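You operate a simulated robot arm through the tools that you are given. There is no shell and no other tool.

Carry out the task below with a simulated two-armed robot. There is one attempt and no reset: what you move stays moved.

## Task
Charge the shop battery till the charger reads FULL, then put it back in use.
Fine: selector to CHARGE and program to the battery's label before the charger goes on; charger off before the selector returns to USE.

The check looks at the end state, three seconds after you hand in, the way a careful person would. Anything else that was tipped, shoved, dropped, spilled or broken makes it a failure.

## Robot
Two 7-joint arms with two-finger parallel grippers on one trunk that stands fixed in place. Base frame: the origin is at the foot of the trunk, x ahead of it, y to its left, z up. Lengths are in mm, angles in degrees, forces in N, time in s.
The left shoulder is at [50, 209, 1196], the right one opposite. With the tool pointing down near the work surface each hand reaches from about 220 to 900 mm from the base axis, measured 20 degrees to its own side. Payload 4.4 kg a hand.
Tool frame (each hand has its own): the origin (TCP) lies between the finger pads and is the grasp point; the fingertips stand 23 mm ahead of it; z points along the fingers, y is the line along which they close. The gripper opens to 94 mm. The fingers are 38 mm wide and 10 mm thick; the gripper's body (54 by 96 mm) begins 39 mm behind the TCP.
Orientation is that of the tool frame in the base frame, as a unit quaternion [x, y, z, w]. With the fingers straight down and closing along the base's y, the tool's x points along the base's -x, its y along +y and its z along -z.

## Interface
- The arms move only by the tool send_rows. It takes "left_series", "right_series" or both (then of equal length, played together; a hand with none holds still); each is a list of rows, each a list of 3 entries, a list of its own where there are three numbers: the shift along the tool's x, y, z in mm, then the turn, a rotation vector about the tool's x, y, z in degrees, then the finger opening in mm, from 0 to 94. In form: [[[x, y, z], [ax, ay, az], hand], ...]. A call has 1 to 20 rows; each row is the pose to reach, as a shift and turn from the pose commanded when the call began, along the tool's axes at that moment. Each row takes 0.2 s and may step no farther than 50 mm and 8.6 degrees from the row before; otherwise, or with a gripper value out of range, the whole call is refused. A pose out of reach is approached as far as the arm can. The call stops where the force on the tool passes 50 N (or 10 N more than at its start, if that is more) or the arm is blocked; 0.2 s more then pass. Each finger travels about 108 mm/s and halts on what it meets, pressing with about 29 N; the grip force reading is that of the motor and also rises with nothing between the fingers. The clock runs only during rows and for 0.2 s after the last one: add rows that repeat a pose to give the fingers time. The reply holds the time, the measured pose of the TCP, the force on the tool along the base axes, the opening and the grip force, in the units named above and with some noise, with the torque about the TCP (base axes, N m) and any sound that the robot's microphone picked up.
- Cameras (640 x 400 px; columns grow to the right, rows downward): "scene" is now at [133.2, 64.9, 1386.2]; the picture's right is [0.71, -0.71, 0.00], its down [-0.28, -0.28, -0.92] and it looks along [0.65, 0.65, -0.40] (base axes); focal length 331 px, centre (320, 200). "left" rides on the left gripper at [86, -16, -75] in its tool frame; the picture's right is [0.18, 0.98, 0.00], its down [-0.58, 0.11, -0.81] and it looks along [-0.79, 0.15, 0.59] (tool axes); focal length 243 px, centre (320, 200). "right" rides on the right gripper at [86, 16, -75] in its tool frame; the picture's right is [-0.18, 0.98, 0.00], its down [-0.58, -0.11, -0.81] and it looks along [-0.79, -0.15, 0.59] (tool axes); focal length 243 px, centre (320, 200). There is no depth. A picture from a camera that has moved, and an enlarged one, comes with that camera's place and axes in the base frame and with its lens.
- capture(camera): a new picture of that camera. The clock stands still meanwhile.
- lift_body(by): slides the trunk up (or, below 0, down) by that many mm; the arms and the scene camera ride with it, the base frame stays. It gives what a move gives, with no picture.
- pan_tilt(pan, tilt): turns the head with the scene camera to pan (to the left, within 80 degrees either way) and tilt (down, from -29 to 69), counted from straight ahead of the robot. It gives what a move gives.
- zoom(camera, box): a new picture of the part [left, top, right, bottom] of that camera's present view, enlarged. The clock stands still meanwhile.
- close_job(): hands the job in; it is judged then, once.

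Places have to be worked out from the pictures, the camera data and where the tool is seen. Open the grippers and draw the arms clear of the work before you hand the job in, unless the task says otherwise.

The tools are called after "Emit:" by a JSON object that holds its "fn" and its "kwargs". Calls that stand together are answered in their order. send_rows: Moves the arms, as the interface text tells. Its arguments: {"type":"object","properties":{"left_series":{"type":"array","items":{"type":"array"}},"right_series":{"type":"array","items":{"type":"array"}}},"required":[]} The other tools are called the same way: lift_body (by) moves the trunk up or down; pan_tilt (pan, tilt) turns the head that bears the scene camera; capture (camera) takes a picture; zoom (camera, box) takes an enlarged picture of a part of a camera's view; close_job () hands the job in.

At the start:

```text
time: 0.0
left_position: [457.9, 553.0, 1194.2]
left_tcp_rot: [0.0, 1.0, 0.001, 0.0]
left_force: [0.2, 0.1, -0.4]
left_wrist_torque: [0.02, 0.01, 0.03]
left_gripper_width: 94.2
left_finger_force: 0.0
right_position: [502.8, 90.0, 1136.3]
right_tcp_rot: [0.0, 1.0, -0.001, 0.0]
right_force: [0.4, -0.7, -0.1]
right_wrist_torque: [0.01, -0.01, -0.06]
right_gripper_width: 94.2
right_finger_force: 0.0
trunk travel left (down, up): [-275.0, 288.0]
head pan, tilt (commanded): [45.0, 23.5]
```

scene: 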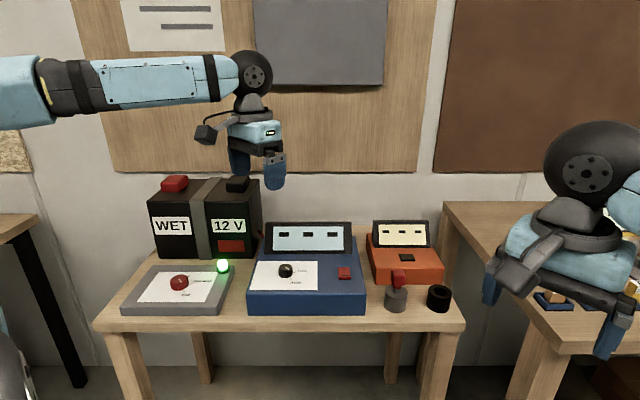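
right: 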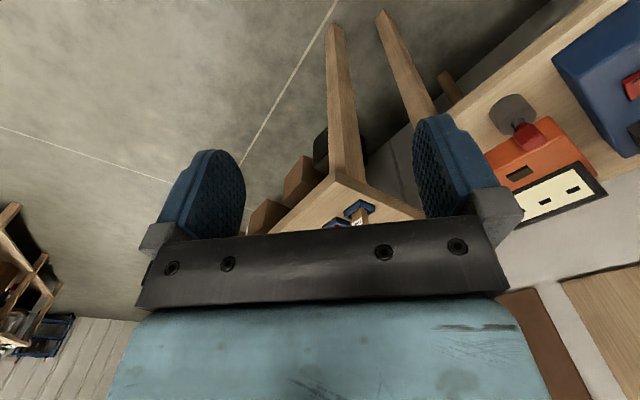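
left: 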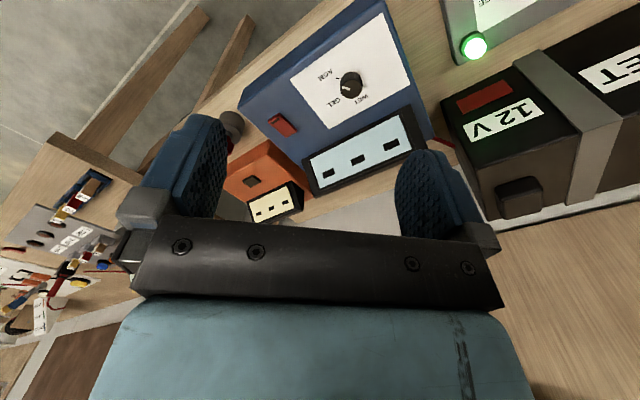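

The scene shows a battery labelled WET / 12 V, a grey selector box with a red knob and a green lamp, a blue charger with a black program knob and red switch, and an orange device. I'll zoom in on each part.

Emit:
{"fn": "zoom", "kwargs": {"camera": "scene", "box": [110, 170, 270, 320]}}

Emit:
{"fn": "zoom", "kwargs": {"camera": "scene", "box": [240, 210, 370, 320]}}

Emit:
{"fn": "zoom", "kwargs": {"camera": "scene", "box": [350, 210, 480, 320]}}

Emit:
{"fn": "zoom", "kwargs": {"camera": "left", "box": [220, 0, 640, 220]}}

```text
2.67 times, centred on (190, 245) of scene
camera zoom: at [133.2, 64.9, 1386.2], right [0.71, -0.71, 0.0], down [-0.28, -0.28, -0.92], along [0.65, 0.65, -0.4], focal length 882 px, centre (667, 80)
```

zoom: 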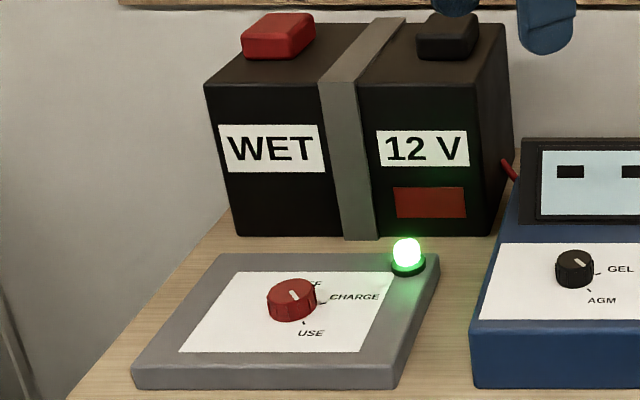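

```text
3.64 times, centred on (305, 265) of scene
camera zoom: at [133.2, 64.9, 1386.2], right [0.71, -0.71, 0.0], down [-0.28, -0.28, -0.92], along [0.65, 0.65, -0.4], focal length 1203 px, centre (374, -36)
```

zoom: 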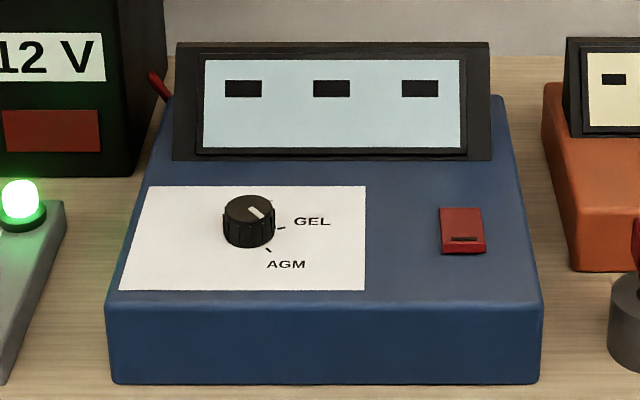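

```text
3.64 times, centred on (415, 265) of scene
camera zoom: at [133.2, 64.9, 1386.2], right [0.71, -0.71, 0.0], down [-0.28, -0.28, -0.92], along [0.65, 0.65, -0.4], focal length 1203 px, centre (-26, -36)
```

zoom: 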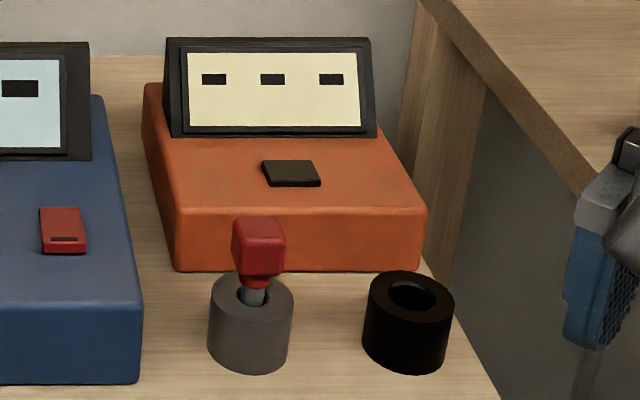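

```text
1.52 times, centred on (430, 110) of left
camera zoom: at [370.9, 536.7, 1269.0], right [-0.18, 0.98, 0.0], down [0.58, 0.11, 0.81], along [0.79, 0.15, -0.59], focal length 370 px, centre (152, 337)
```

zoom: 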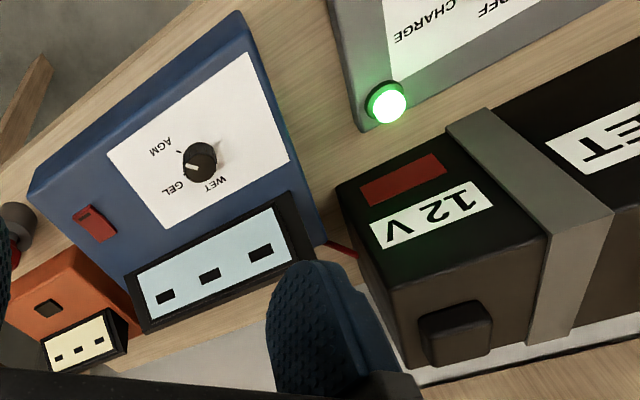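

Triangulating the green lamp from the scene and left cameras puts it near (488, 804, 850). I'll zoom closer to read the selector, the knob pointers and the other objects.

Emit:
{"fn": "zoom", "kwargs": {"camera": "scene", "box": [150, 260, 230, 310]}}

Emit:
{"fn": "zoom", "kwargs": {"camera": "scene", "box": [265, 255, 325, 292]}}

Emit:
{"fn": "zoom", "kwargs": {"camera": "scene", "box": [325, 255, 385, 292]}}

Emit:
{"fn": "zoom", "kwargs": {"camera": "scene", "box": [370, 260, 460, 316]}}

Emit:
{"fn": "zoom", "kwargs": {"camera": "left", "box": [290, 40, 420, 130]}}

```text
8.00 times, centred on (190, 285) of scene
camera zoom: at [133.2, 64.9, 1386.2], right [0.71, -0.71, 0.0], down [-0.28, -0.28, -0.92], along [0.65, 0.65, -0.4], focal length 2647 px, centre (1360, -480)
```

zoom: 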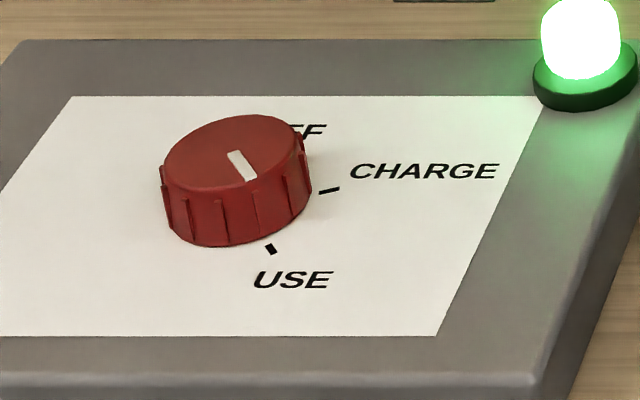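

```text
10.67 times, centred on (295, 274) of scene
camera zoom: at [133.2, 64.9, 1386.2], right [0.71, -0.71, 0.0], down [-0.28, -0.28, -0.92], along [0.65, 0.65, -0.4], focal length 3529 px, centre (587, -584)
```

zoom: 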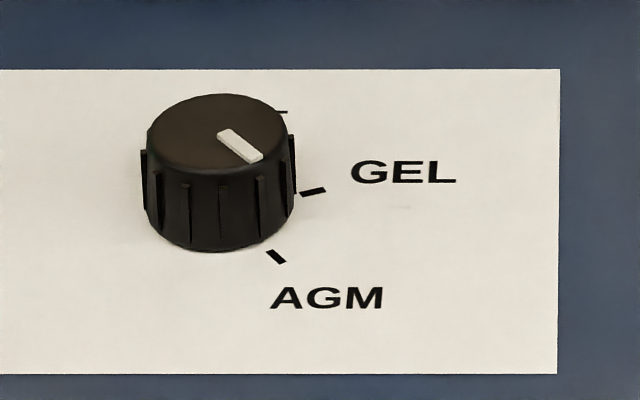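

```text
10.67 times, centred on (355, 274) of scene
camera zoom: at [133.2, 64.9, 1386.2], right [0.71, -0.71, 0.0], down [-0.28, -0.28, -0.92], along [0.65, 0.65, -0.4], focal length 3529 px, centre (-53, -584)
```

zoom: 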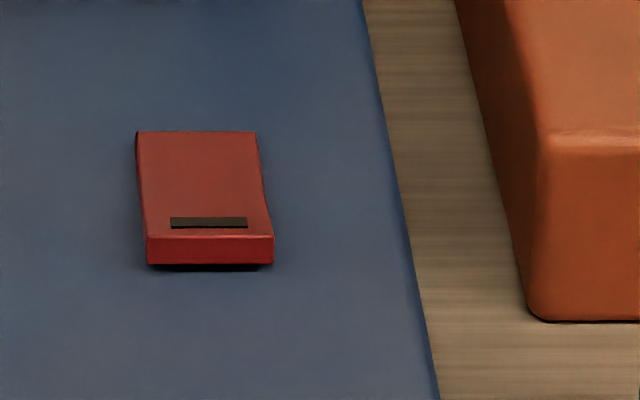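

```text
7.11 times, centred on (415, 288) of scene
camera zoom: at [133.2, 64.9, 1386.2], right [0.71, -0.71, 0.0], down [-0.28, -0.28, -0.92], along [0.65, 0.65, -0.4], focal length 2352 px, centre (-356, -426)
```

zoom: 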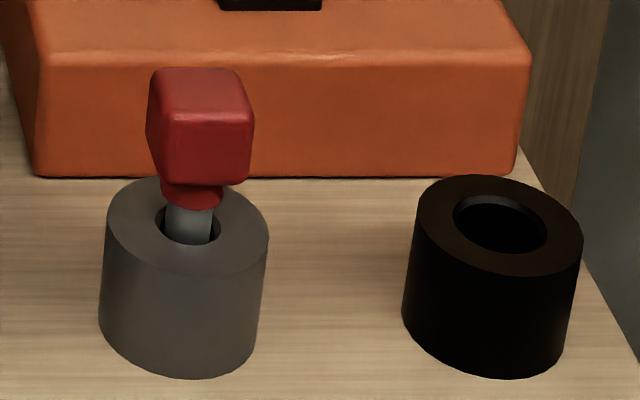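

```text
4.44 times, centred on (355, 85) of left
camera zoom: at [370.9, 536.7, 1269.0], right [-0.18, 0.98, 0.0], down [0.58, 0.11, 0.81], along [0.79, 0.15, -0.59], focal length 1078 px, centre (164, 711)
```

zoom: 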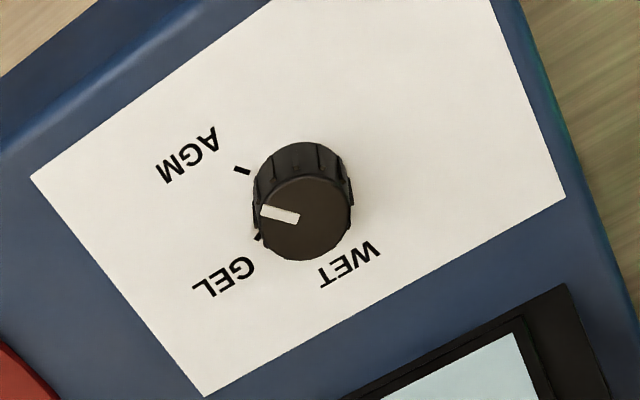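

The program pointer reads AGM (about -45° in table axes) and must go roughly 140° counter-clockwise to WET. The selector points at USE, with CHARGE about 75° counter-clockwise. I'll bring the left hand, yawed 45° to line up with the table, high above the selector knob for a closer look.

Emit:
{"fn": "send_rows", "kwargs": {"left_series": [[[8, 27, 11], [0, 0, -4.5], 94], [[17, 54, 23], [0, 0, -9], 94], [[25, 81, 34], [0, 0, -13.5], 94], [[34, 108, 46], [0, 0, -18], 94], [[42, 135, 57], [0, 0, -22.5], 94], [[50, 161, 68], [0, 0, -27], 94], [[59, 188, 80], [0, 0, -31.5], 94], [[67, 215, 91], [0, 0, -36], 94], [[76, 242, 103], [0, 0, -40.5], 94], [[84, 269, 114], [0, 0, -45], 94], [[84, 269, 114], [0, 0, -45], 94]]}}

```text
time: 2.4
left_position: [373.0, 822.1, 1080.9]
left_tcp_rot: [-0.384, 0.923, 0.0, 0.0]
left_force: [-0.3, -0.5, 0.3]
left_wrist_torque: [0.01, 0.0, -0.01]
left_gripper_width: 94.3
left_finger_force: 0.1
right_position: [501.9, 92.2, 1136.4]
right_tcp_rot: [0.0, 1.0, 0.0, 0.001]
right_force: [-0.8, 0.2, 0.9]
right_wrist_torque: [0.01, -0.03, 0.02]
right_gripper_width: 94.3
right_finger_force: 0.1
trunk travel left (down, up): [-275.0, 288.0]
head pan, tilt (commanded): [45.0, 23.5]
```

The left hand is now at (373, 822, 1081) with 45° yaw. I'll take pictures from the hand and the scene.

Emit:
{"fn": "capture", "kwargs": {"camera": "left"}}

Emit:
{"fn": "capture", "kwargs": {"camera": "scene"}}

```text
taken
camera left: at [323.7, 749.1, 1154.9], right [-0.83, 0.56, 0.0], down [0.33, 0.49, 0.81], along [0.45, 0.67, -0.59], focal length 243 px, centre (320, 200)
```

left: 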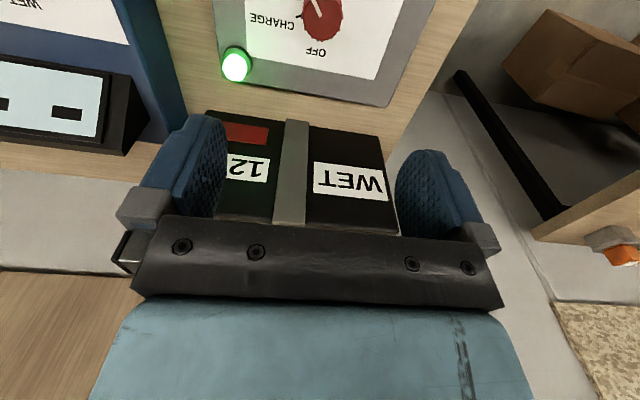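

```text
taken
camera scene: at [133.1, 64.3, 1386.2], right [0.71, -0.71, 0.0], down [-0.28, -0.28, -0.92], along [0.65, 0.65, -0.4], focal length 331 px, centre (320, 200)
```

scene: 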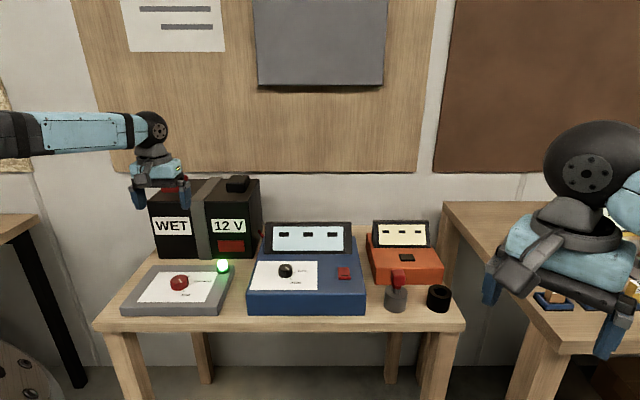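

The selector knob appears near the top of the left hand view. I'll zoom in there for measurement and reading.

Emit:
{"fn": "zoom", "kwargs": {"camera": "left", "box": [220, 0, 420, 110]}}

Emit:
{"fn": "zoom", "kwargs": {"camera": "left", "box": [290, 0, 360, 44]}}

```text
3.20 times, centred on (320, 55) of left
camera zoom: at [323.7, 749.1, 1154.9], right [-0.83, 0.56, 0.0], down [0.33, 0.49, 0.81], along [0.45, 0.67, -0.59], focal length 776 px, centre (320, 664)
```

zoom: 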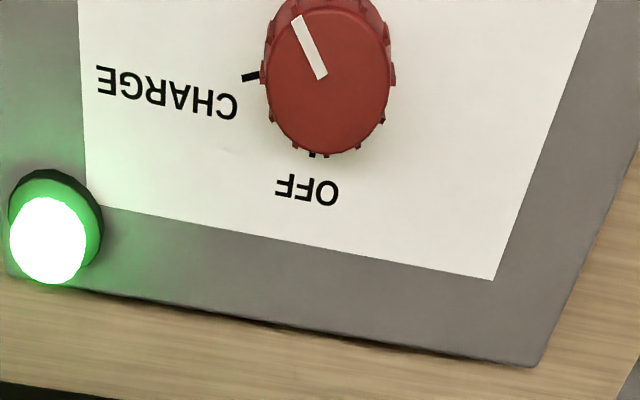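

```text
9.09 times, centred on (325, 22) of left
camera zoom: at [323.7, 749.1, 1154.9], right [-0.83, 0.56, 0.0], down [0.33, 0.49, 0.81], along [0.45, 0.67, -0.59], focal length 2206 px, centre (274, 1818)
```

zoom: 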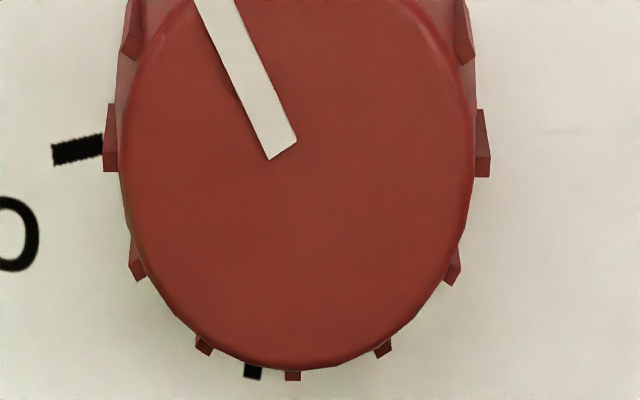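

Intersecting the scene and hand rays puts the selector knob top at about (375.5, 830, 850), with a body around 41 mm across (45 with ribs) and its panel at z≈826. I'll lower to z≈940 over the knob while turning the yaw to about 20°, then look again.

Emit:
{"fn": "send_rows", "kwargs": {"left_series": [[[-1.4, 0.9, 28], [0, 0, 5], 94], [[-2.7, 1.8, 56], [0, 0, 10], 94], [[-4, 2.7, 84], [0, 0, 15], 94], [[-5.4, 3.6, 112], [0, 0, 20], 94], [[-6.8, 4.5, 140], [0, 0, 25], 94], [[-6.8, 4.5, 140], [0, 0, 25], 94]]}}

Emit:
{"fn": "capture", "kwargs": {"camera": "left"}}

Emit:
{"fn": "zoom", "kwargs": {"camera": "left", "box": [220, 30, 420, 155]}}

Emit:
{"fn": "zoom", "kwargs": {"camera": "scene", "box": [120, 180, 280, 300]}}

```text
time: 3.8
left_position: [374.3, 831.3, 941.1]
left_tcp_rot: [-0.173, 0.985, 0.0, 0.0]
left_force: [0.3, 0.0, -0.2]
left_wrist_torque: [-0.03, 0.03, -0.01]
left_gripper_width: 93.9
left_finger_force: 0.0
right_position: [502.9, 90.9, 1137.1]
right_tcp_rot: [0.0, 1.0, 0.0, 0.0]
right_force: [-0.2, 0.0, -0.1]
right_wrist_torque: [0.01, -0.03, -0.02]
right_gripper_width: 94.0
right_finger_force: 0.0
trunk travel left (down, up): [-275.0, 288.0]
head pan, tilt (commanded): [45.0, 23.5]
```

```text
taken
camera left: at [298.5, 785.0, 1015.0], right [-0.51, 0.86, 0.0], down [0.51, 0.3, 0.81], along [0.69, 0.41, -0.59], focal length 243 px, centre (320, 200)
```

left: 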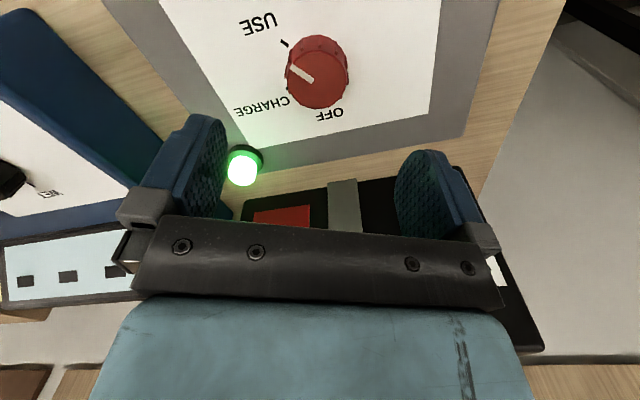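

```text
3.20 times, centred on (320, 92) of left
camera zoom: at [298.5, 785.0, 1015.0], right [-0.51, 0.86, 0.0], down [0.51, 0.3, 0.81], along [0.69, 0.41, -0.59], focal length 776 px, centre (320, 544)
```

zoom: 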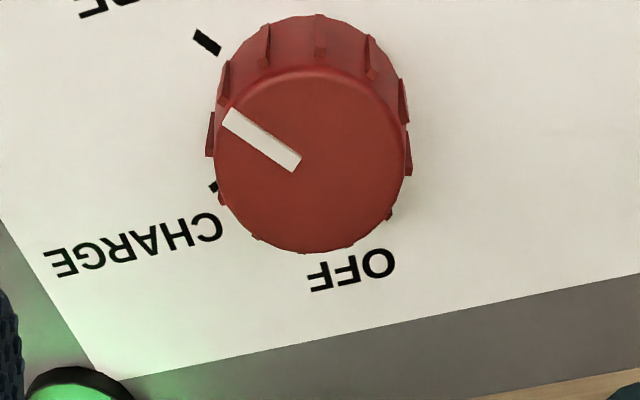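

```text
3.33 times, centred on (200, 240) of scene
camera zoom: at [132.9, 64.3, 1386.3], right [0.71, -0.71, 0.0], down [-0.28, -0.28, -0.92], along [0.65, 0.65, -0.4], focal length 1103 px, centre (720, 67)
```

zoom: 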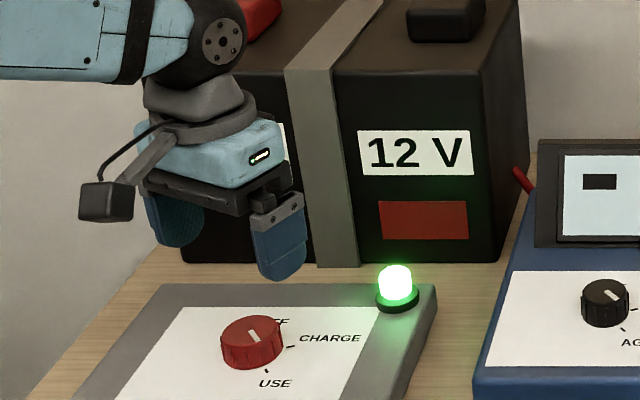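

The knob centre comes out at about 2 mm along −y in the tool frame, at z≈850, and CHARGE lies 70° (tool −z sense) from USE. I'll centre over it, lower until the fingertips are about 14 mm above the panel, and check.

Emit:
{"fn": "send_rows", "kwargs": {"left_series": [[[0, -1, 25], [0, 0, 0], 80], [[0, -2.3, 50], [0, 0, 0], 70], [[0, -2.3, 65], [0, 0, 0], 70], [[0, -2.3, 78], [0, 0, 0], 70], [[0, -2.3, 78], [0, 0, 0], 70]]}}

Emit:
{"fn": "capture", "kwargs": {"camera": "left"}}

Emit:
{"fn": "zoom", "kwargs": {"camera": "scene", "box": [120, 220, 240, 310]}}

```text
time: 5.0
left_position: [376.8, 828.4, 864.5]
left_tcp_rot: [-0.174, 0.985, 0.0, 0.001]
left_force: [0.8, 0.5, -1.0]
left_wrist_torque: [0.01, -0.01, 0.02]
left_gripper_width: 69.9
left_finger_force: 0.1
right_position: [503.5, 91.2, 1136.2]
right_tcp_rot: [0.0, 1.0, 0.0, 0.0]
right_force: [-0.1, -0.6, -0.2]
right_wrist_torque: [-0.01, -0.02, -0.02]
right_gripper_width: 93.7
right_finger_force: 0.0
trunk travel left (down, up): [-275.0, 288.0]
head pan, tilt (commanded): [45.0, 23.5]
```

```text
taken
camera left: at [299.6, 782.2, 937.0], right [-0.51, 0.86, 0.0], down [0.51, 0.3, 0.81], along [0.69, 0.41, -0.59], focal length 243 px, centre (320, 200)
```

left: 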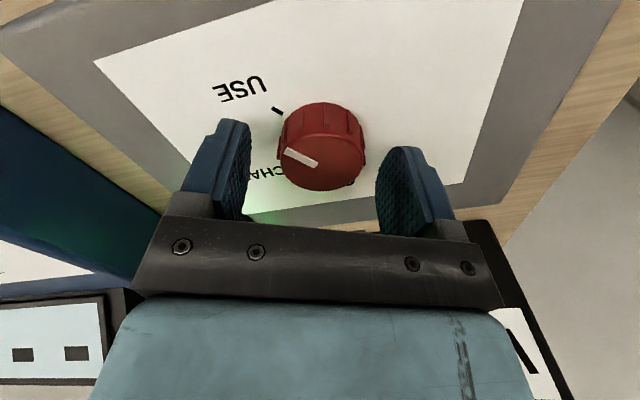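

```text
4.44 times, centred on (180, 265) of scene
camera zoom: at [133.1, 64.6, 1386.2], right [0.71, -0.71, 0.0], down [-0.28, -0.28, -0.92], along [0.65, 0.65, -0.4], focal length 1470 px, centre (942, -89)
```

zoom: 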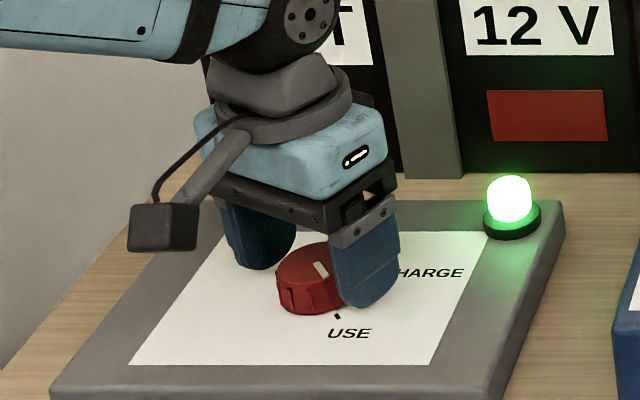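

The knob sits centred between the fingers (about 2 mm towards tool +x), with fingertips near z≈841. I'll go down another 10 mm and close on the knob.

Emit:
{"fn": "send_rows", "kwargs": {"left_series": [[[1, 0, 5], [0, 0, 0], 70], [[1.5, 0, 10], [0, 0, 0], 70], [[1.5, 0, 10], [0, 0, 0], 70]]}}

Emit:
{"fn": "zoom", "kwargs": {"camera": "scene", "box": [140, 240, 220, 300]}}

```text
time: 5.8
left_position: [374.8, 826.8, 853.1]
left_tcp_rot: [-0.174, 0.985, 0.0, 0.0]
left_force: [-0.8, 0.9, -1.1]
left_wrist_torque: [0.0, -0.01, -0.03]
left_gripper_width: 70.0
left_finger_force: 0.2
right_position: [502.9, 90.9, 1137.0]
right_tcp_rot: [0.0, 1.0, 0.0, 0.001]
right_force: [0.2, -0.2, 0.5]
right_wrist_torque: [-0.02, 0.01, 0.04]
right_gripper_width: 93.9
right_finger_force: 0.0
trunk travel left (down, up): [-275.0, 288.0]
head pan, tilt (commanded): [45.0, 23.5]
```

```text
6.67 times, centred on (180, 270) of scene
camera zoom: at [133.1, 64.8, 1386.2], right [0.71, -0.71, 0.0], down [-0.28, -0.28, -0.92], along [0.65, 0.65, -0.4], focal length 2206 px, centre (1253, -267)
```

zoom: 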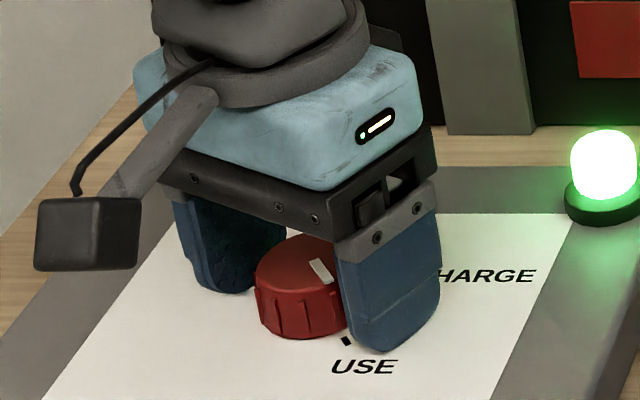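

There is no contact force, and the fingertips stand a few mm above the panel on both sides of the knob. I'll close the fingers gently.

Emit:
{"fn": "send_rows", "kwargs": {"left_series": [[[0, 0, 0], [0, 0, 0], 50], [[0, 0, 0], [0, 0, 0], 36], [[0, 0, 0], [0, 0, 0], 36]]}}

Emit:
{"fn": "capture", "kwargs": {"camera": "left"}}

```text
time: 6.6
left_position: [375.1, 827.0, 853.8]
left_tcp_rot: [-0.174, 0.985, 0.001, 0.0]
left_force: [-0.6, 3.0, -1.0]
left_wrist_torque: [0.17, -0.03, -0.02]
left_gripper_width: 43.5
left_finger_force: 44.7
right_position: [502.6, 92.1, 1136.8]
right_tcp_rot: [-0.001, 1.0, 0.0, 0.0]
right_force: [0.2, 0.5, -0.7]
right_wrist_torque: [-0.01, 0.04, -0.03]
right_gripper_width: 94.2
right_finger_force: 0.0
trunk travel left (down, up): [-275.0, 288.0]
head pan, tilt (commanded): [45.0, 23.5]
```

```text
taken
camera left: at [298.3, 782.3, 927.1], right [-0.51, 0.86, 0.0], down [0.51, 0.3, 0.81], along [0.69, 0.41, -0.59], focal length 243 px, centre (320, 200)
```

left: 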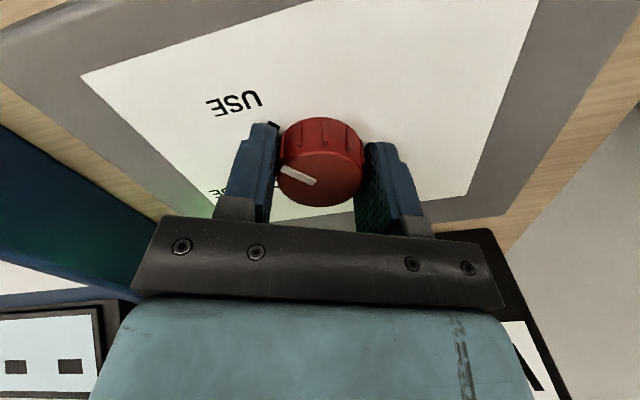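

The knob is gripped at 43.5 mm with only a 3 N side force, so the centring is good. I'll rotate it half-way towards CHARGE (−35° about tool z) and check.

Emit:
{"fn": "send_rows", "kwargs": {"left_series": [[[0, 0, 0], [0, 0, -5], 36], [[0, 0, 0], [0, 0, -10], 36], [[0, 0, 0], [0, 0, -15], 36], [[0, 0, 0], [0, 0, -20], 36], [[0, 0, 0], [0, 0, -25], 36], [[0, 0, 0], [0, 0, -30], 36], [[0, 0, 0], [0, 0, -35], 36]]}}

Emit:
{"fn": "capture", "kwargs": {"camera": "left"}}

Emit:
{"fn": "zoom", "kwargs": {"camera": "scene", "box": [140, 240, 260, 320]}}

```text
time: 8.2
left_position: [374.0, 826.5, 854.6]
left_tcp_rot: [-0.462, 0.887, 0.0, 0.0]
left_force: [-5.6, 1.3, 0.4]
left_wrist_torque: [0.08, 0.24, 0.01]
left_gripper_width: 43.5
left_finger_force: 44.5
right_position: [502.5, 91.3, 1135.7]
right_tcp_rot: [-0.001, 1.0, -0.001, 0.0]
right_force: [-0.4, 0.1, -0.7]
right_wrist_torque: [0.01, 0.01, -0.01]
right_gripper_width: 94.1
right_finger_force: 0.2
trunk travel left (down, up): [-275.0, 288.0]
head pan, tilt (commanded): [45.0, 23.5]
```

```text
taken
camera left: at [337.8, 747.0, 927.0], right [-0.91, 0.41, 0.0], down [0.24, 0.54, 0.81], along [0.33, 0.74, -0.59], focal length 243 px, centre (320, 200)
```

left: 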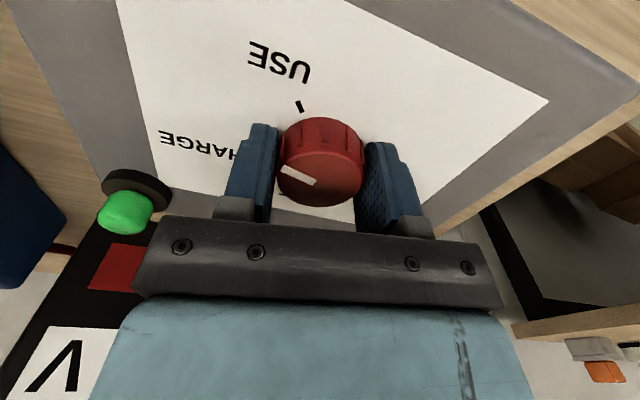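

```text
5.00 times, centred on (200, 280) of scene
camera zoom: at [132.7, 64.8, 1386.2], right [0.71, -0.71, 0.0], down [-0.28, -0.28, -0.92], along [0.65, 0.65, -0.4], focal length 1654 px, centre (920, -200)
```

zoom: 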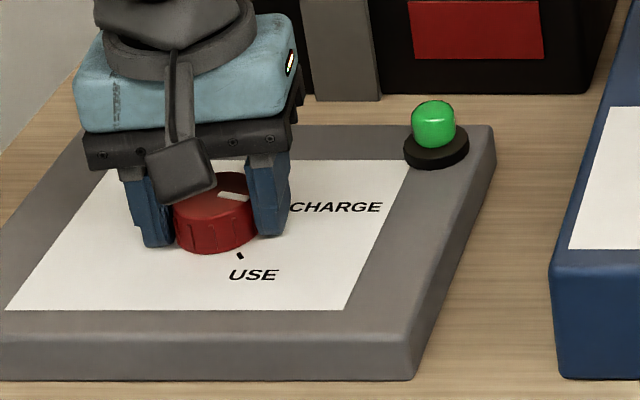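

The knob turned with the fingers and the lamp has gone out, so it has left USE. I'll turn the remaining 35° to CHARGE.

Emit:
{"fn": "send_rows", "kwargs": {"left_series": [[[0, 0, 0], [0, 0, -5], 36], [[0, 0, 0], [0, 0, -10], 36], [[0, 0, 0], [0, 0, -15], 36], [[0, 0, 0], [0, 0, -20], 36], [[0, 0, 0], [0, 0, -25], 36], [[0, 0, 0], [0, 0, -30], 36], [[0, 0, 0], [0, 0, -35], 36], [[0, 0, 0], [0, 0, -35], 36]]}}

Emit:
{"fn": "capture", "kwargs": {"camera": "left"}}

Emit:
{"fn": "zoom", "kwargs": {"camera": "scene", "box": [140, 240, 260, 320]}}

```text
time: 10.0
left_position: [376.1, 826.8, 853.3]
left_tcp_rot: [0.708, -0.707, 0.0, 0.0]
left_force: [-3.9, -0.4, -1.0]
left_wrist_torque: [-0.04, 0.02, 0.01]
left_gripper_width: 43.4
left_finger_force: 44.8
right_position: [501.3, 90.2, 1136.1]
right_tcp_rot: [0.0, 1.0, 0.0, 0.0]
right_force: [0.3, 0.3, 0.2]
right_wrist_torque: [0.03, 0.04, 0.01]
right_gripper_width: 93.9
right_finger_force: 0.2
trunk travel left (down, up): [-275.0, 288.0]
head pan, tilt (commanded): [45.0, 23.5]
```

```text
taken
camera left: at [390.3, 740.8, 927.1], right [-0.98, -0.19, 0.0], down [-0.11, 0.58, 0.81], along [-0.15, 0.79, -0.59], focal length 243 px, centre (320, 200)
```

left: 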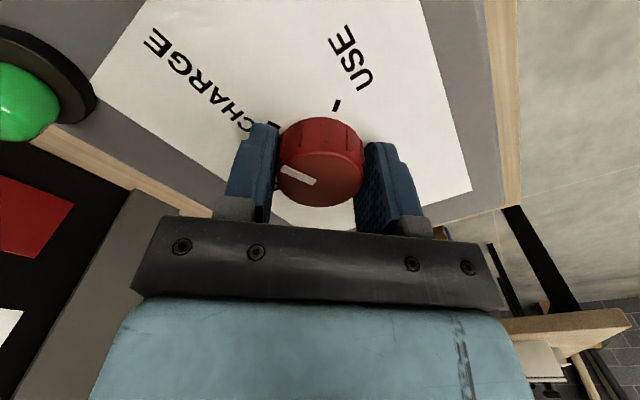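

```text
5.00 times, centred on (200, 280) of scene
camera zoom: at [132.8, 64.9, 1386.2], right [0.71, -0.71, 0.0], down [-0.28, -0.28, -0.92], along [0.65, 0.65, -0.4], focal length 1654 px, centre (920, -200)
```

zoom: 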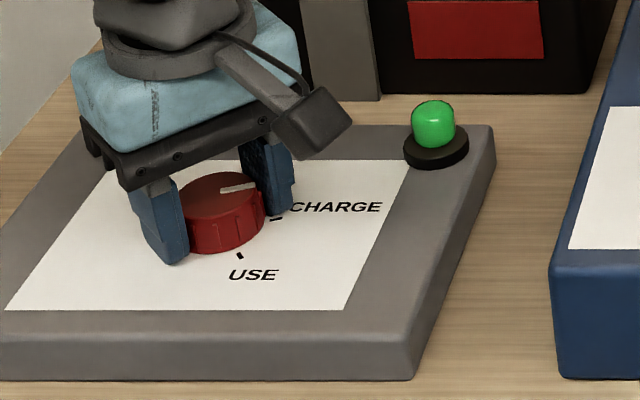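

The pointer now looks parallel to the CHARGE tick. I'll zoom in for a finer check before letting go.

Emit:
{"fn": "zoom", "kwargs": {"camera": "scene", "box": [170, 268, 218, 298]}}

Emit:
{"fn": "zoom", "kwargs": {"camera": "left", "box": [220, 80, 380, 220]}}

```text
13.33 times, centred on (194, 283) of scene
camera zoom: at [132.8, 64.9, 1386.2], right [0.71, -0.71, 0.0], down [-0.28, -0.28, -0.92], along [0.65, 0.65, -0.4], focal length 4411 px, centre (2000, -907)
```

zoom: 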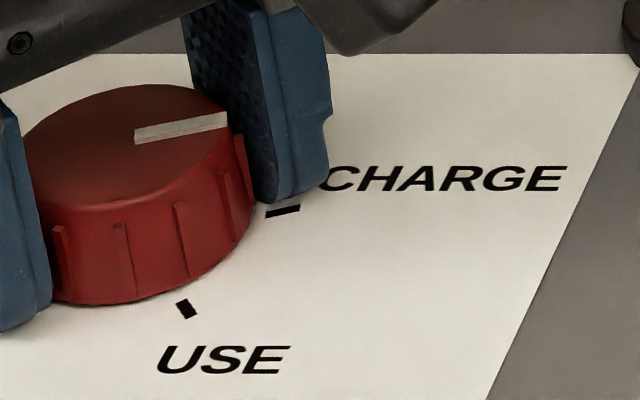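

```text
2.86 times, centred on (300, 150) of left
camera zoom: at [390.3, 740.8, 927.1], right [-0.98, -0.19, 0.0], down [-0.11, 0.58, 0.81], along [-0.15, 0.79, -0.59], focal length 693 px, centre (377, 343)
```

zoom: 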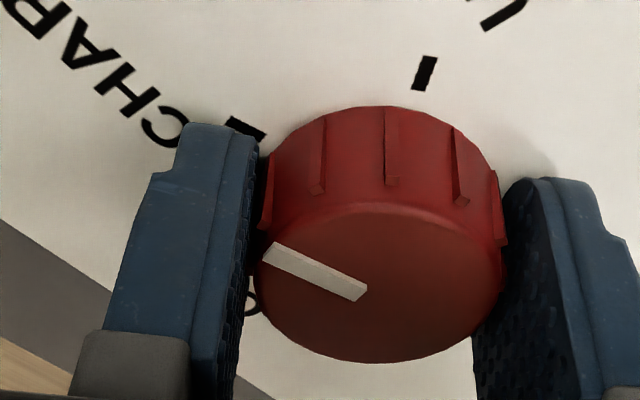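

The pointer is close to the CHARGE tick, but the view is oblique and partly hidden by the finger. I'll open the fingers, lift straight up, and check where it settled.

Emit:
{"fn": "send_rows", "kwargs": {"left_series": [[[0, 0, 0], [0, 0, 0], 50], [[0, 0, 0], [0, 0, 0], 70], [[0, 0, 0], [0, 0, 0], 70], [[0, 0, -20], [0, 0, 0], 70], [[0, 0, -45], [0, 0, 0], 80], [[0, 0, -70], [0, 0, 0], 94], [[0, 0, -95], [0, 0, 0], 94], [[0, 0, -95], [0, 0, 0], 94]]}}

Emit:
{"fn": "zoom", "kwargs": {"camera": "left", "box": [220, 30, 420, 155]}}

Emit:
{"fn": "zoom", "kwargs": {"camera": "scene", "box": [158, 268, 214, 303]}}

```text
time: 11.8
left_position: [374.6, 828.1, 947.7]
left_tcp_rot: [0.707, -0.707, 0.001, -0.001]
left_force: [-0.4, 0.1, 0.7]
left_wrist_torque: [0.01, 0.01, 0.04]
left_gripper_width: 93.9
left_finger_force: 0.0
right_position: [503.2, 91.7, 1136.2]
right_tcp_rot: [0.001, 1.0, 0.0, 0.0]
right_force: [-0.1, 0.1, -0.3]
right_wrist_torque: [-0.01, 0.0, -0.01]
right_gripper_width: 94.1
right_finger_force: 0.0
trunk travel left (down, up): [-275.0, 288.0]
head pan, tilt (commanded): [45.0, 23.5]
```

```text
3.20 times, centred on (320, 92) of left
camera zoom: at [390.5, 741.1, 1021.7], right [-0.98, -0.18, 0.0], down [-0.11, 0.58, 0.81], along [-0.15, 0.79, -0.59], focal length 776 px, centre (320, 544)
```

zoom: 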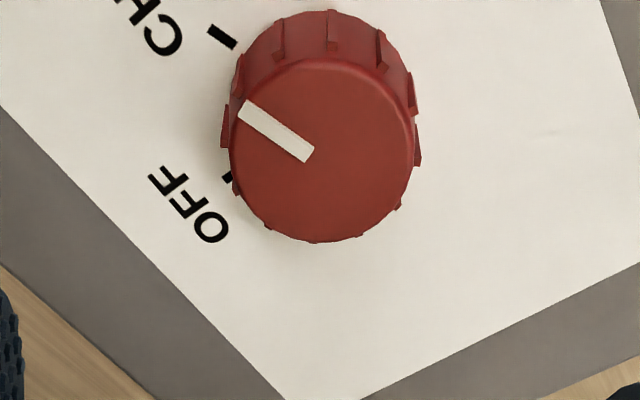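

```text
11.43 times, centred on (186, 286) of scene
camera zoom: at [133.4, 65.4, 1386.1], right [0.71, -0.71, 0.0], down [-0.28, -0.28, -0.92], along [0.65, 0.65, -0.4], focal length 3781 px, centre (1851, -777)
```

zoom: 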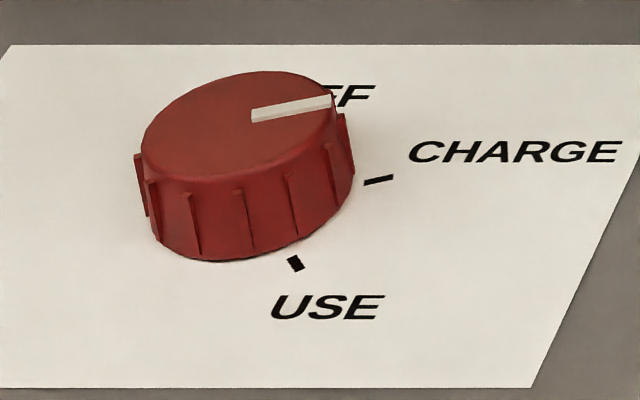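

Relative to the knob and hand, the CHARGE tick sits exactly where the USE tick did before, so the selector is on CHARGE with 70° spacing. Next I'll raise the hand and move it over the charger's program knob near (570, 627), yawing to about 4°.

Emit:
{"fn": "send_rows", "kwargs": {"left_series": [[[0, 0, -26], [0, 0, 7.8], 94], [[0, 0, -52], [0, 0, 15.6], 94], [[22.3, -21.7, -52], [0, 0, 23.4], 94], [[44.7, -43.4, -52], [0, 0, 31.2], 94], [[67, -65.1, -52], [0, 0, 39], 94], [[89.4, -86.8, -52], [0, 0, 46.8], 94], [[111.7, -108.6, -52], [0, 0, 54.6], 94], [[134, -130.3, -52], [0, 0, 62.4], 94], [[156.4, -152, -52], [0, 0, 70.2], 94], [[178.7, -173.7, -52], [0, 0, 78], 94], [[201.1, -195.4, -52], [0, 0, 86], 94], [[201.1, -195.4, -52], [0, 0, 86], 94]]}}

Emit:
{"fn": "capture", "kwargs": {"camera": "left"}}

Emit:
{"fn": "zoom", "kwargs": {"camera": "left", "box": [220, 0, 420, 125]}}

Emit:
{"fn": "zoom", "kwargs": {"camera": "scene", "box": [210, 190, 390, 310]}}

```text
time: 14.4
left_position: [570.0, 625.3, 1000.7]
left_tcp_rot: [-0.035, 0.999, 0.0, 0.0]
left_force: [-0.2, 0.1, -0.2]
left_wrist_torque: [0.02, -0.01, 0.01]
left_gripper_width: 93.7
left_finger_force: 0.0
right_position: [503.1, 91.5, 1135.1]
right_tcp_rot: [0.001, 1.0, 0.001, 0.0]
right_force: [0.5, -0.2, 0.0]
right_wrist_torque: [-0.01, -0.02, 0.01]
right_gripper_width: 94.2
right_finger_force: 0.0
trunk travel left (down, up): [-275.0, 288.0]
head pan, tilt (commanded): [45.0, 23.5]
```

```text
taken
camera left: at [484.3, 604.0, 1074.4], right [-0.25, 0.97, 0.0], down [0.57, 0.15, 0.81], along [0.78, 0.2, -0.59], focal length 243 px, centre (320, 200)
```

left: 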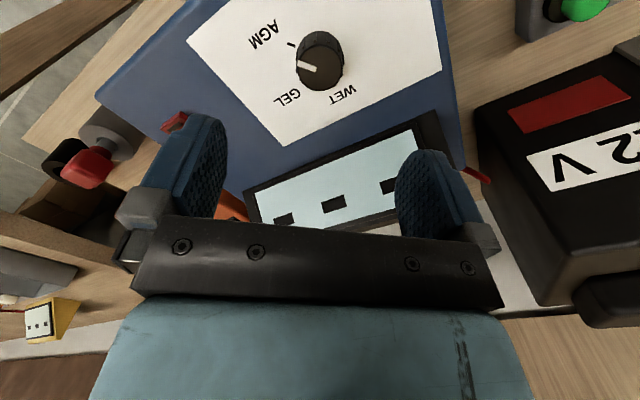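

```text
3.20 times, centred on (320, 62) of left
camera zoom: at [484.3, 604.0, 1074.4], right [-0.25, 0.97, 0.0], down [0.57, 0.15, 0.81], along [0.78, 0.2, -0.59], focal length 776 px, centre (320, 640)
```

zoom: 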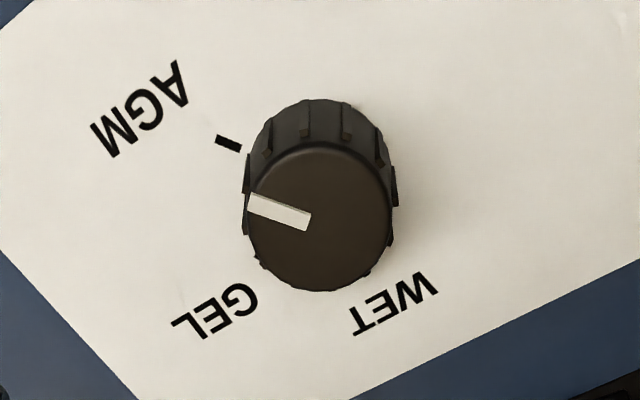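

```text
3.33 times, centred on (300, 250) of scene
camera zoom: at [132.7, 65.0, 1386.3], right [0.71, -0.71, 0.0], down [-0.28, -0.28, -0.92], along [0.65, 0.65, -0.4], focal length 1103 px, centre (387, 33)
```

zoom: 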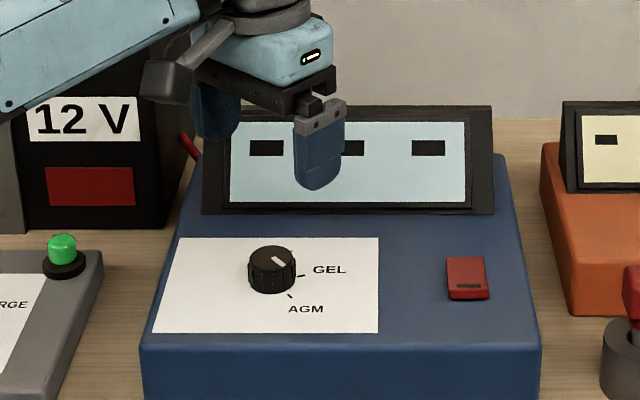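

The program knob top is near (569, 625, 893.5), about 34 mm across, on a panel at z≈870.5, and it still points at AGM. I'll lower over it with the fingers at 64 mm, stopping about 18 mm above the panel.

Emit:
{"fn": "send_rows", "kwargs": {"left_series": [[[0.5, 0, 25], [0, 0, 0], 80], [[1, 0, 50], [0, 0, 0], 64], [[1, 0, 75], [0, 0, 0], 64], [[1, 0, 89], [0, 0, 0], 64], [[1, 0, 89], [0, 0, 0], 64]]}}

Emit:
{"fn": "zoom", "kwargs": {"camera": "left", "box": [200, 60, 440, 210]}}

Emit:
{"fn": "zoom", "kwargs": {"camera": "scene", "box": [230, 200, 380, 310]}}

```text
time: 15.6
left_position: [568.8, 625.7, 911.3]
left_tcp_rot: [-0.035, 0.999, 0.0, 0.0]
left_force: [-0.7, -0.2, -0.1]
left_wrist_torque: [-0.02, 0.02, 0.01]
left_gripper_width: 64.1
left_finger_force: 0.0
right_position: [503.5, 91.4, 1135.7]
right_tcp_rot: [0.001, 1.0, 0.0, 0.0]
right_force: [0.3, 0.7, -0.6]
right_wrist_torque: [0.0, 0.0, 0.01]
right_gripper_width: 94.1
right_finger_force: 0.1
trunk travel left (down, up): [-275.0, 288.0]
head pan, tilt (commanded): [45.0, 23.5]
```

```text
2.67 times, centred on (320, 135) of left
camera zoom: at [483.9, 603.9, 984.8], right [-0.25, 0.97, 0.0], down [0.57, 0.15, 0.81], along [0.78, 0.2, -0.59], focal length 647 px, centre (320, 373)
```

zoom: 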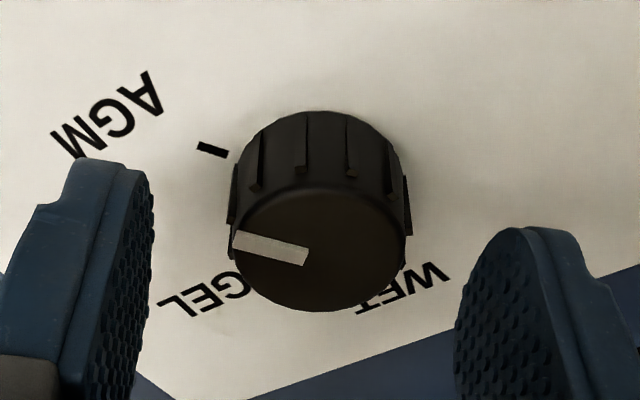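

```text
3.64 times, centred on (305, 255) of scene
camera zoom: at [133.1, 64.8, 1386.2], right [0.71, -0.71, 0.0], down [-0.28, -0.28, -0.92], along [0.65, 0.65, -0.4], focal length 1203 px, centre (374, 0)
```

zoom: 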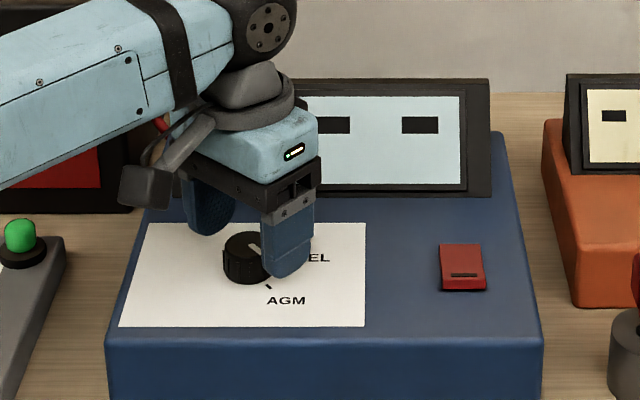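

The knob is centred within about 0.5 mm. I'll lower 13 mm more and close on it.

Emit:
{"fn": "send_rows", "kwargs": {"left_series": [[[0, -0.5, 7], [0, 0, 0], 64], [[0, -0.5, 13], [0, 0, 0], 64], [[0, -0.5, 13], [0, 0, 0], 64], [[0, -0.5, 13], [0, 0, 0], 44], [[0, -0.5, 13], [0, 0, 0], 28], [[0, -0.5, 13], [0, 0, 0], 28]]}}

Emit:
{"fn": "zoom", "kwargs": {"camera": "left", "box": [200, 60, 440, 210]}}

Emit:
{"fn": "zoom", "kwargs": {"camera": "scene", "box": [250, 240, 340, 300]}}

```text
time: 17.0
left_position: [568.3, 625.5, 898.8]
left_tcp_rot: [-0.035, 0.999, 0.001, 0.0]
left_force: [0.0, 0.0, 0.0]
left_wrist_torque: [0.04, -0.07, 0.05]
left_gripper_width: 34.6
left_finger_force: 45.7
right_position: [502.8, 91.5, 1136.3]
right_tcp_rot: [0.0, 1.0, 0.0, 0.0]
right_force: [0.2, -0.9, -1.1]
right_wrist_torque: [-0.01, 0.01, -0.01]
right_gripper_width: 93.8
right_finger_force: 0.1
trunk travel left (down, up): [-275.0, 288.0]
head pan, tilt (commanded): [45.0, 23.5]
```

```text
2.67 times, centred on (320, 135) of left
camera zoom: at [483.9, 603.5, 972.1], right [-0.25, 0.97, 0.0], down [0.57, 0.15, 0.81], along [0.78, 0.2, -0.59], focal length 647 px, centre (320, 373)
```

zoom: 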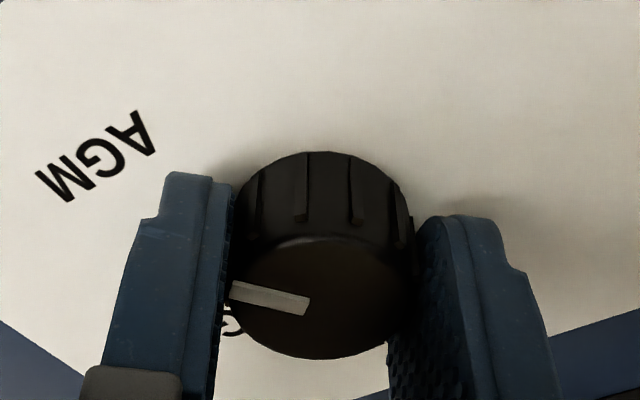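

```text
6.67 times, centred on (295, 270) of scene
camera zoom: at [133.1, 64.9, 1386.2], right [0.71, -0.71, 0.0], down [-0.28, -0.28, -0.92], along [0.65, 0.65, -0.4], focal length 2206 px, centre (487, -267)
```

zoom: 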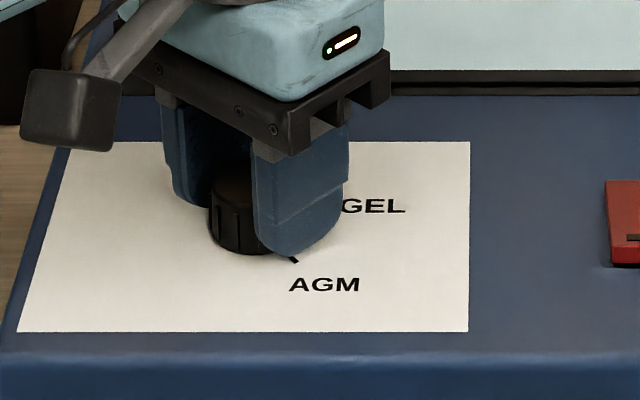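

Grip is 34.6 mm with no side force. I'll turn −70° about tool z, from AGM to GEL.

Emit:
{"fn": "send_rows", "kwargs": {"left_series": [[[0, 0, 0], [0, 0, -5], 28], [[0, 0, 0], [0, 0, -10], 28], [[0, 0, 0], [0, 0, -15], 28], [[0, 0, 0], [0, 0, -20], 28], [[0, 0, 0], [0, 0, -25], 28], [[0, 0, 0], [0, 0, -30], 28], [[0, 0, 0], [0, 0, -35], 28], [[0, 0, 0], [0, 0, -40], 28], [[0, 0, 0], [0, 0, -45], 28], [[0, 0, 0], [0, 0, -50], 28], [[0, 0, 0], [0, 0, -55], 28], [[0, 0, 0], [0, 0, -60], 28], [[0, 0, 0], [0, 0, -65], 28], [[0, 0, 0], [0, 0, -70], 28], [[0, 0, 0], [0, 0, -70], 28]]}}

Emit:
{"fn": "zoom", "kwargs": {"camera": "left", "box": [200, 60, 440, 210]}}

Emit:
{"fn": "zoom", "kwargs": {"camera": "scene", "box": [230, 200, 380, 310]}}

```text
time: 20.2
left_position: [569.3, 626.7, 898.2]
left_tcp_rot: [-0.603, 0.798, 0.0, 0.0]
left_force: [-1.0, 11.4, 5.2]
left_wrist_torque: [0.42, 0.08, 0.04]
left_gripper_width: 34.7
left_finger_force: 45.0
right_position: [501.7, 92.2, 1137.4]
right_tcp_rot: [-0.001, 1.0, 0.001, 0.0]
right_force: [-0.1, 0.3, -0.9]
right_wrist_torque: [0.0, -0.01, 0.02]
right_gripper_width: 93.9
right_finger_force: 0.1
trunk travel left (down, up): [-275.0, 288.0]
head pan, tilt (commanded): [45.0, 23.5]
```

```text
2.67 times, centred on (320, 135) of left
camera zoom: at [560.4, 538.7, 972.1], right [-1.0, 0.09, 0.0], down [0.05, 0.59, 0.81], along [0.07, 0.8, -0.59], focal length 647 px, centre (320, 373)
```

zoom: 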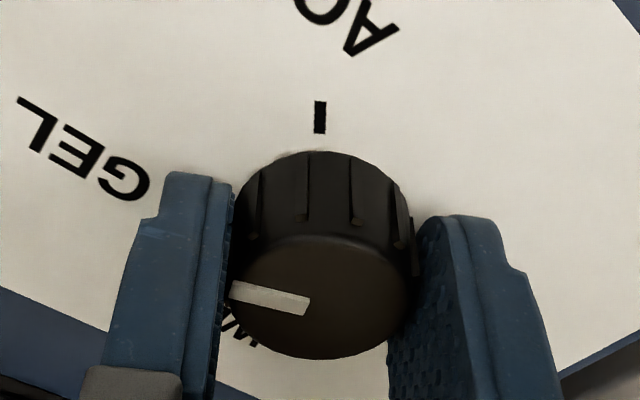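

```text
3.64 times, centred on (305, 255) of scene
camera zoom: at [132.7, 65.6, 1386.2], right [0.71, -0.71, 0.0], down [-0.28, -0.28, -0.92], along [0.65, 0.65, -0.4], focal length 1203 px, centre (374, 0)
```

zoom: 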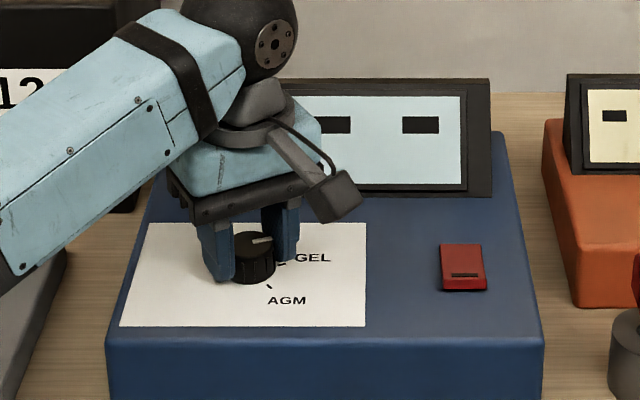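

The knob followed to GEL. I'll open the fingers around it, rotate the hand back +70° without lifting (13 mm clearance each side), and re-close.

Emit:
{"fn": "send_rows", "kwargs": {"left_series": [[[0, 0, 0], [0, 0, -70], 50], [[0, 0, 0], [0, 0, -70], 64]]}}

```text
refused: row 1 steps farther than a row can; nothing moved
```

That row was refused because turns count from the current pose. I'll open with zero turn, then rotate back +70°.

Emit:
{"fn": "send_rows", "kwargs": {"left_series": [[[0, 0, 0], [0, 0, 0], 50], [[0, 0, 0], [0, 0, 0], 64], [[0, 0, 0], [0, 0, 0], 64], [[0, 0, 0], [0, 0, 7], 64], [[0, 0, 0], [0, 0, 14], 64], [[0, 0, 0], [0, 0, 21], 64], [[0, 0, 0], [0, 0, 28], 64], [[0, 0, 0], [0, 0, 35], 64], [[0, 0, 0], [0, 0, 42], 64], [[0, 0, 0], [0, 0, 49], 64], [[0, 0, 0], [0, 0, 56], 64], [[0, 0, 0], [0, 0, 63], 64], [[0, 0, 0], [0, 0, 70], 64], [[0, 0, 0], [0, 0, 70], 64]]}}

Emit:
{"fn": "zoom", "kwargs": {"camera": "left", "box": [200, 60, 440, 210]}}

Emit:
{"fn": "zoom", "kwargs": {"camera": "scene", "box": [250, 240, 340, 300]}}

```text
time: 23.2
left_position: [570.3, 624.8, 897.8]
left_tcp_rot: [-0.035, 0.999, 0.0, 0.0]
left_force: [0.3, 0.3, -0.2]
left_wrist_torque: [-0.01, -0.01, -0.03]
left_gripper_width: 64.0
left_finger_force: 0.0
right_position: [502.7, 90.3, 1135.8]
right_tcp_rot: [0.0, 1.0, 0.0, -0.001]
right_force: [-0.3, -0.4, 0.5]
right_wrist_torque: [0.02, 0.01, 0.0]
right_gripper_width: 93.9
right_finger_force: 0.1
trunk travel left (down, up): [-275.0, 288.0]
head pan, tilt (commanded): [45.0, 23.5]
```

```text
2.67 times, centred on (320, 135) of left
camera zoom: at [483.8, 603.9, 972.0], right [-0.25, 0.97, 0.0], down [0.57, 0.15, 0.81], along [0.78, 0.2, -0.59], focal length 647 px, centre (320, 373)
```

zoom: 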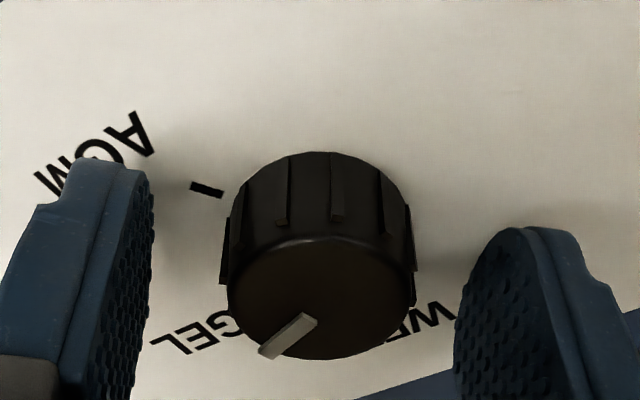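

```text
6.67 times, centred on (295, 270) of scene
camera zoom: at [133.2, 64.9, 1386.2], right [0.71, -0.71, 0.0], down [-0.28, -0.28, -0.92], along [0.65, 0.65, -0.4], focal length 2206 px, centre (487, -267)
```

zoom: 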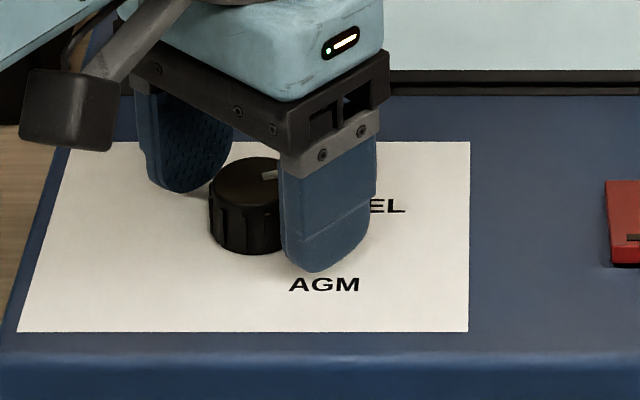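

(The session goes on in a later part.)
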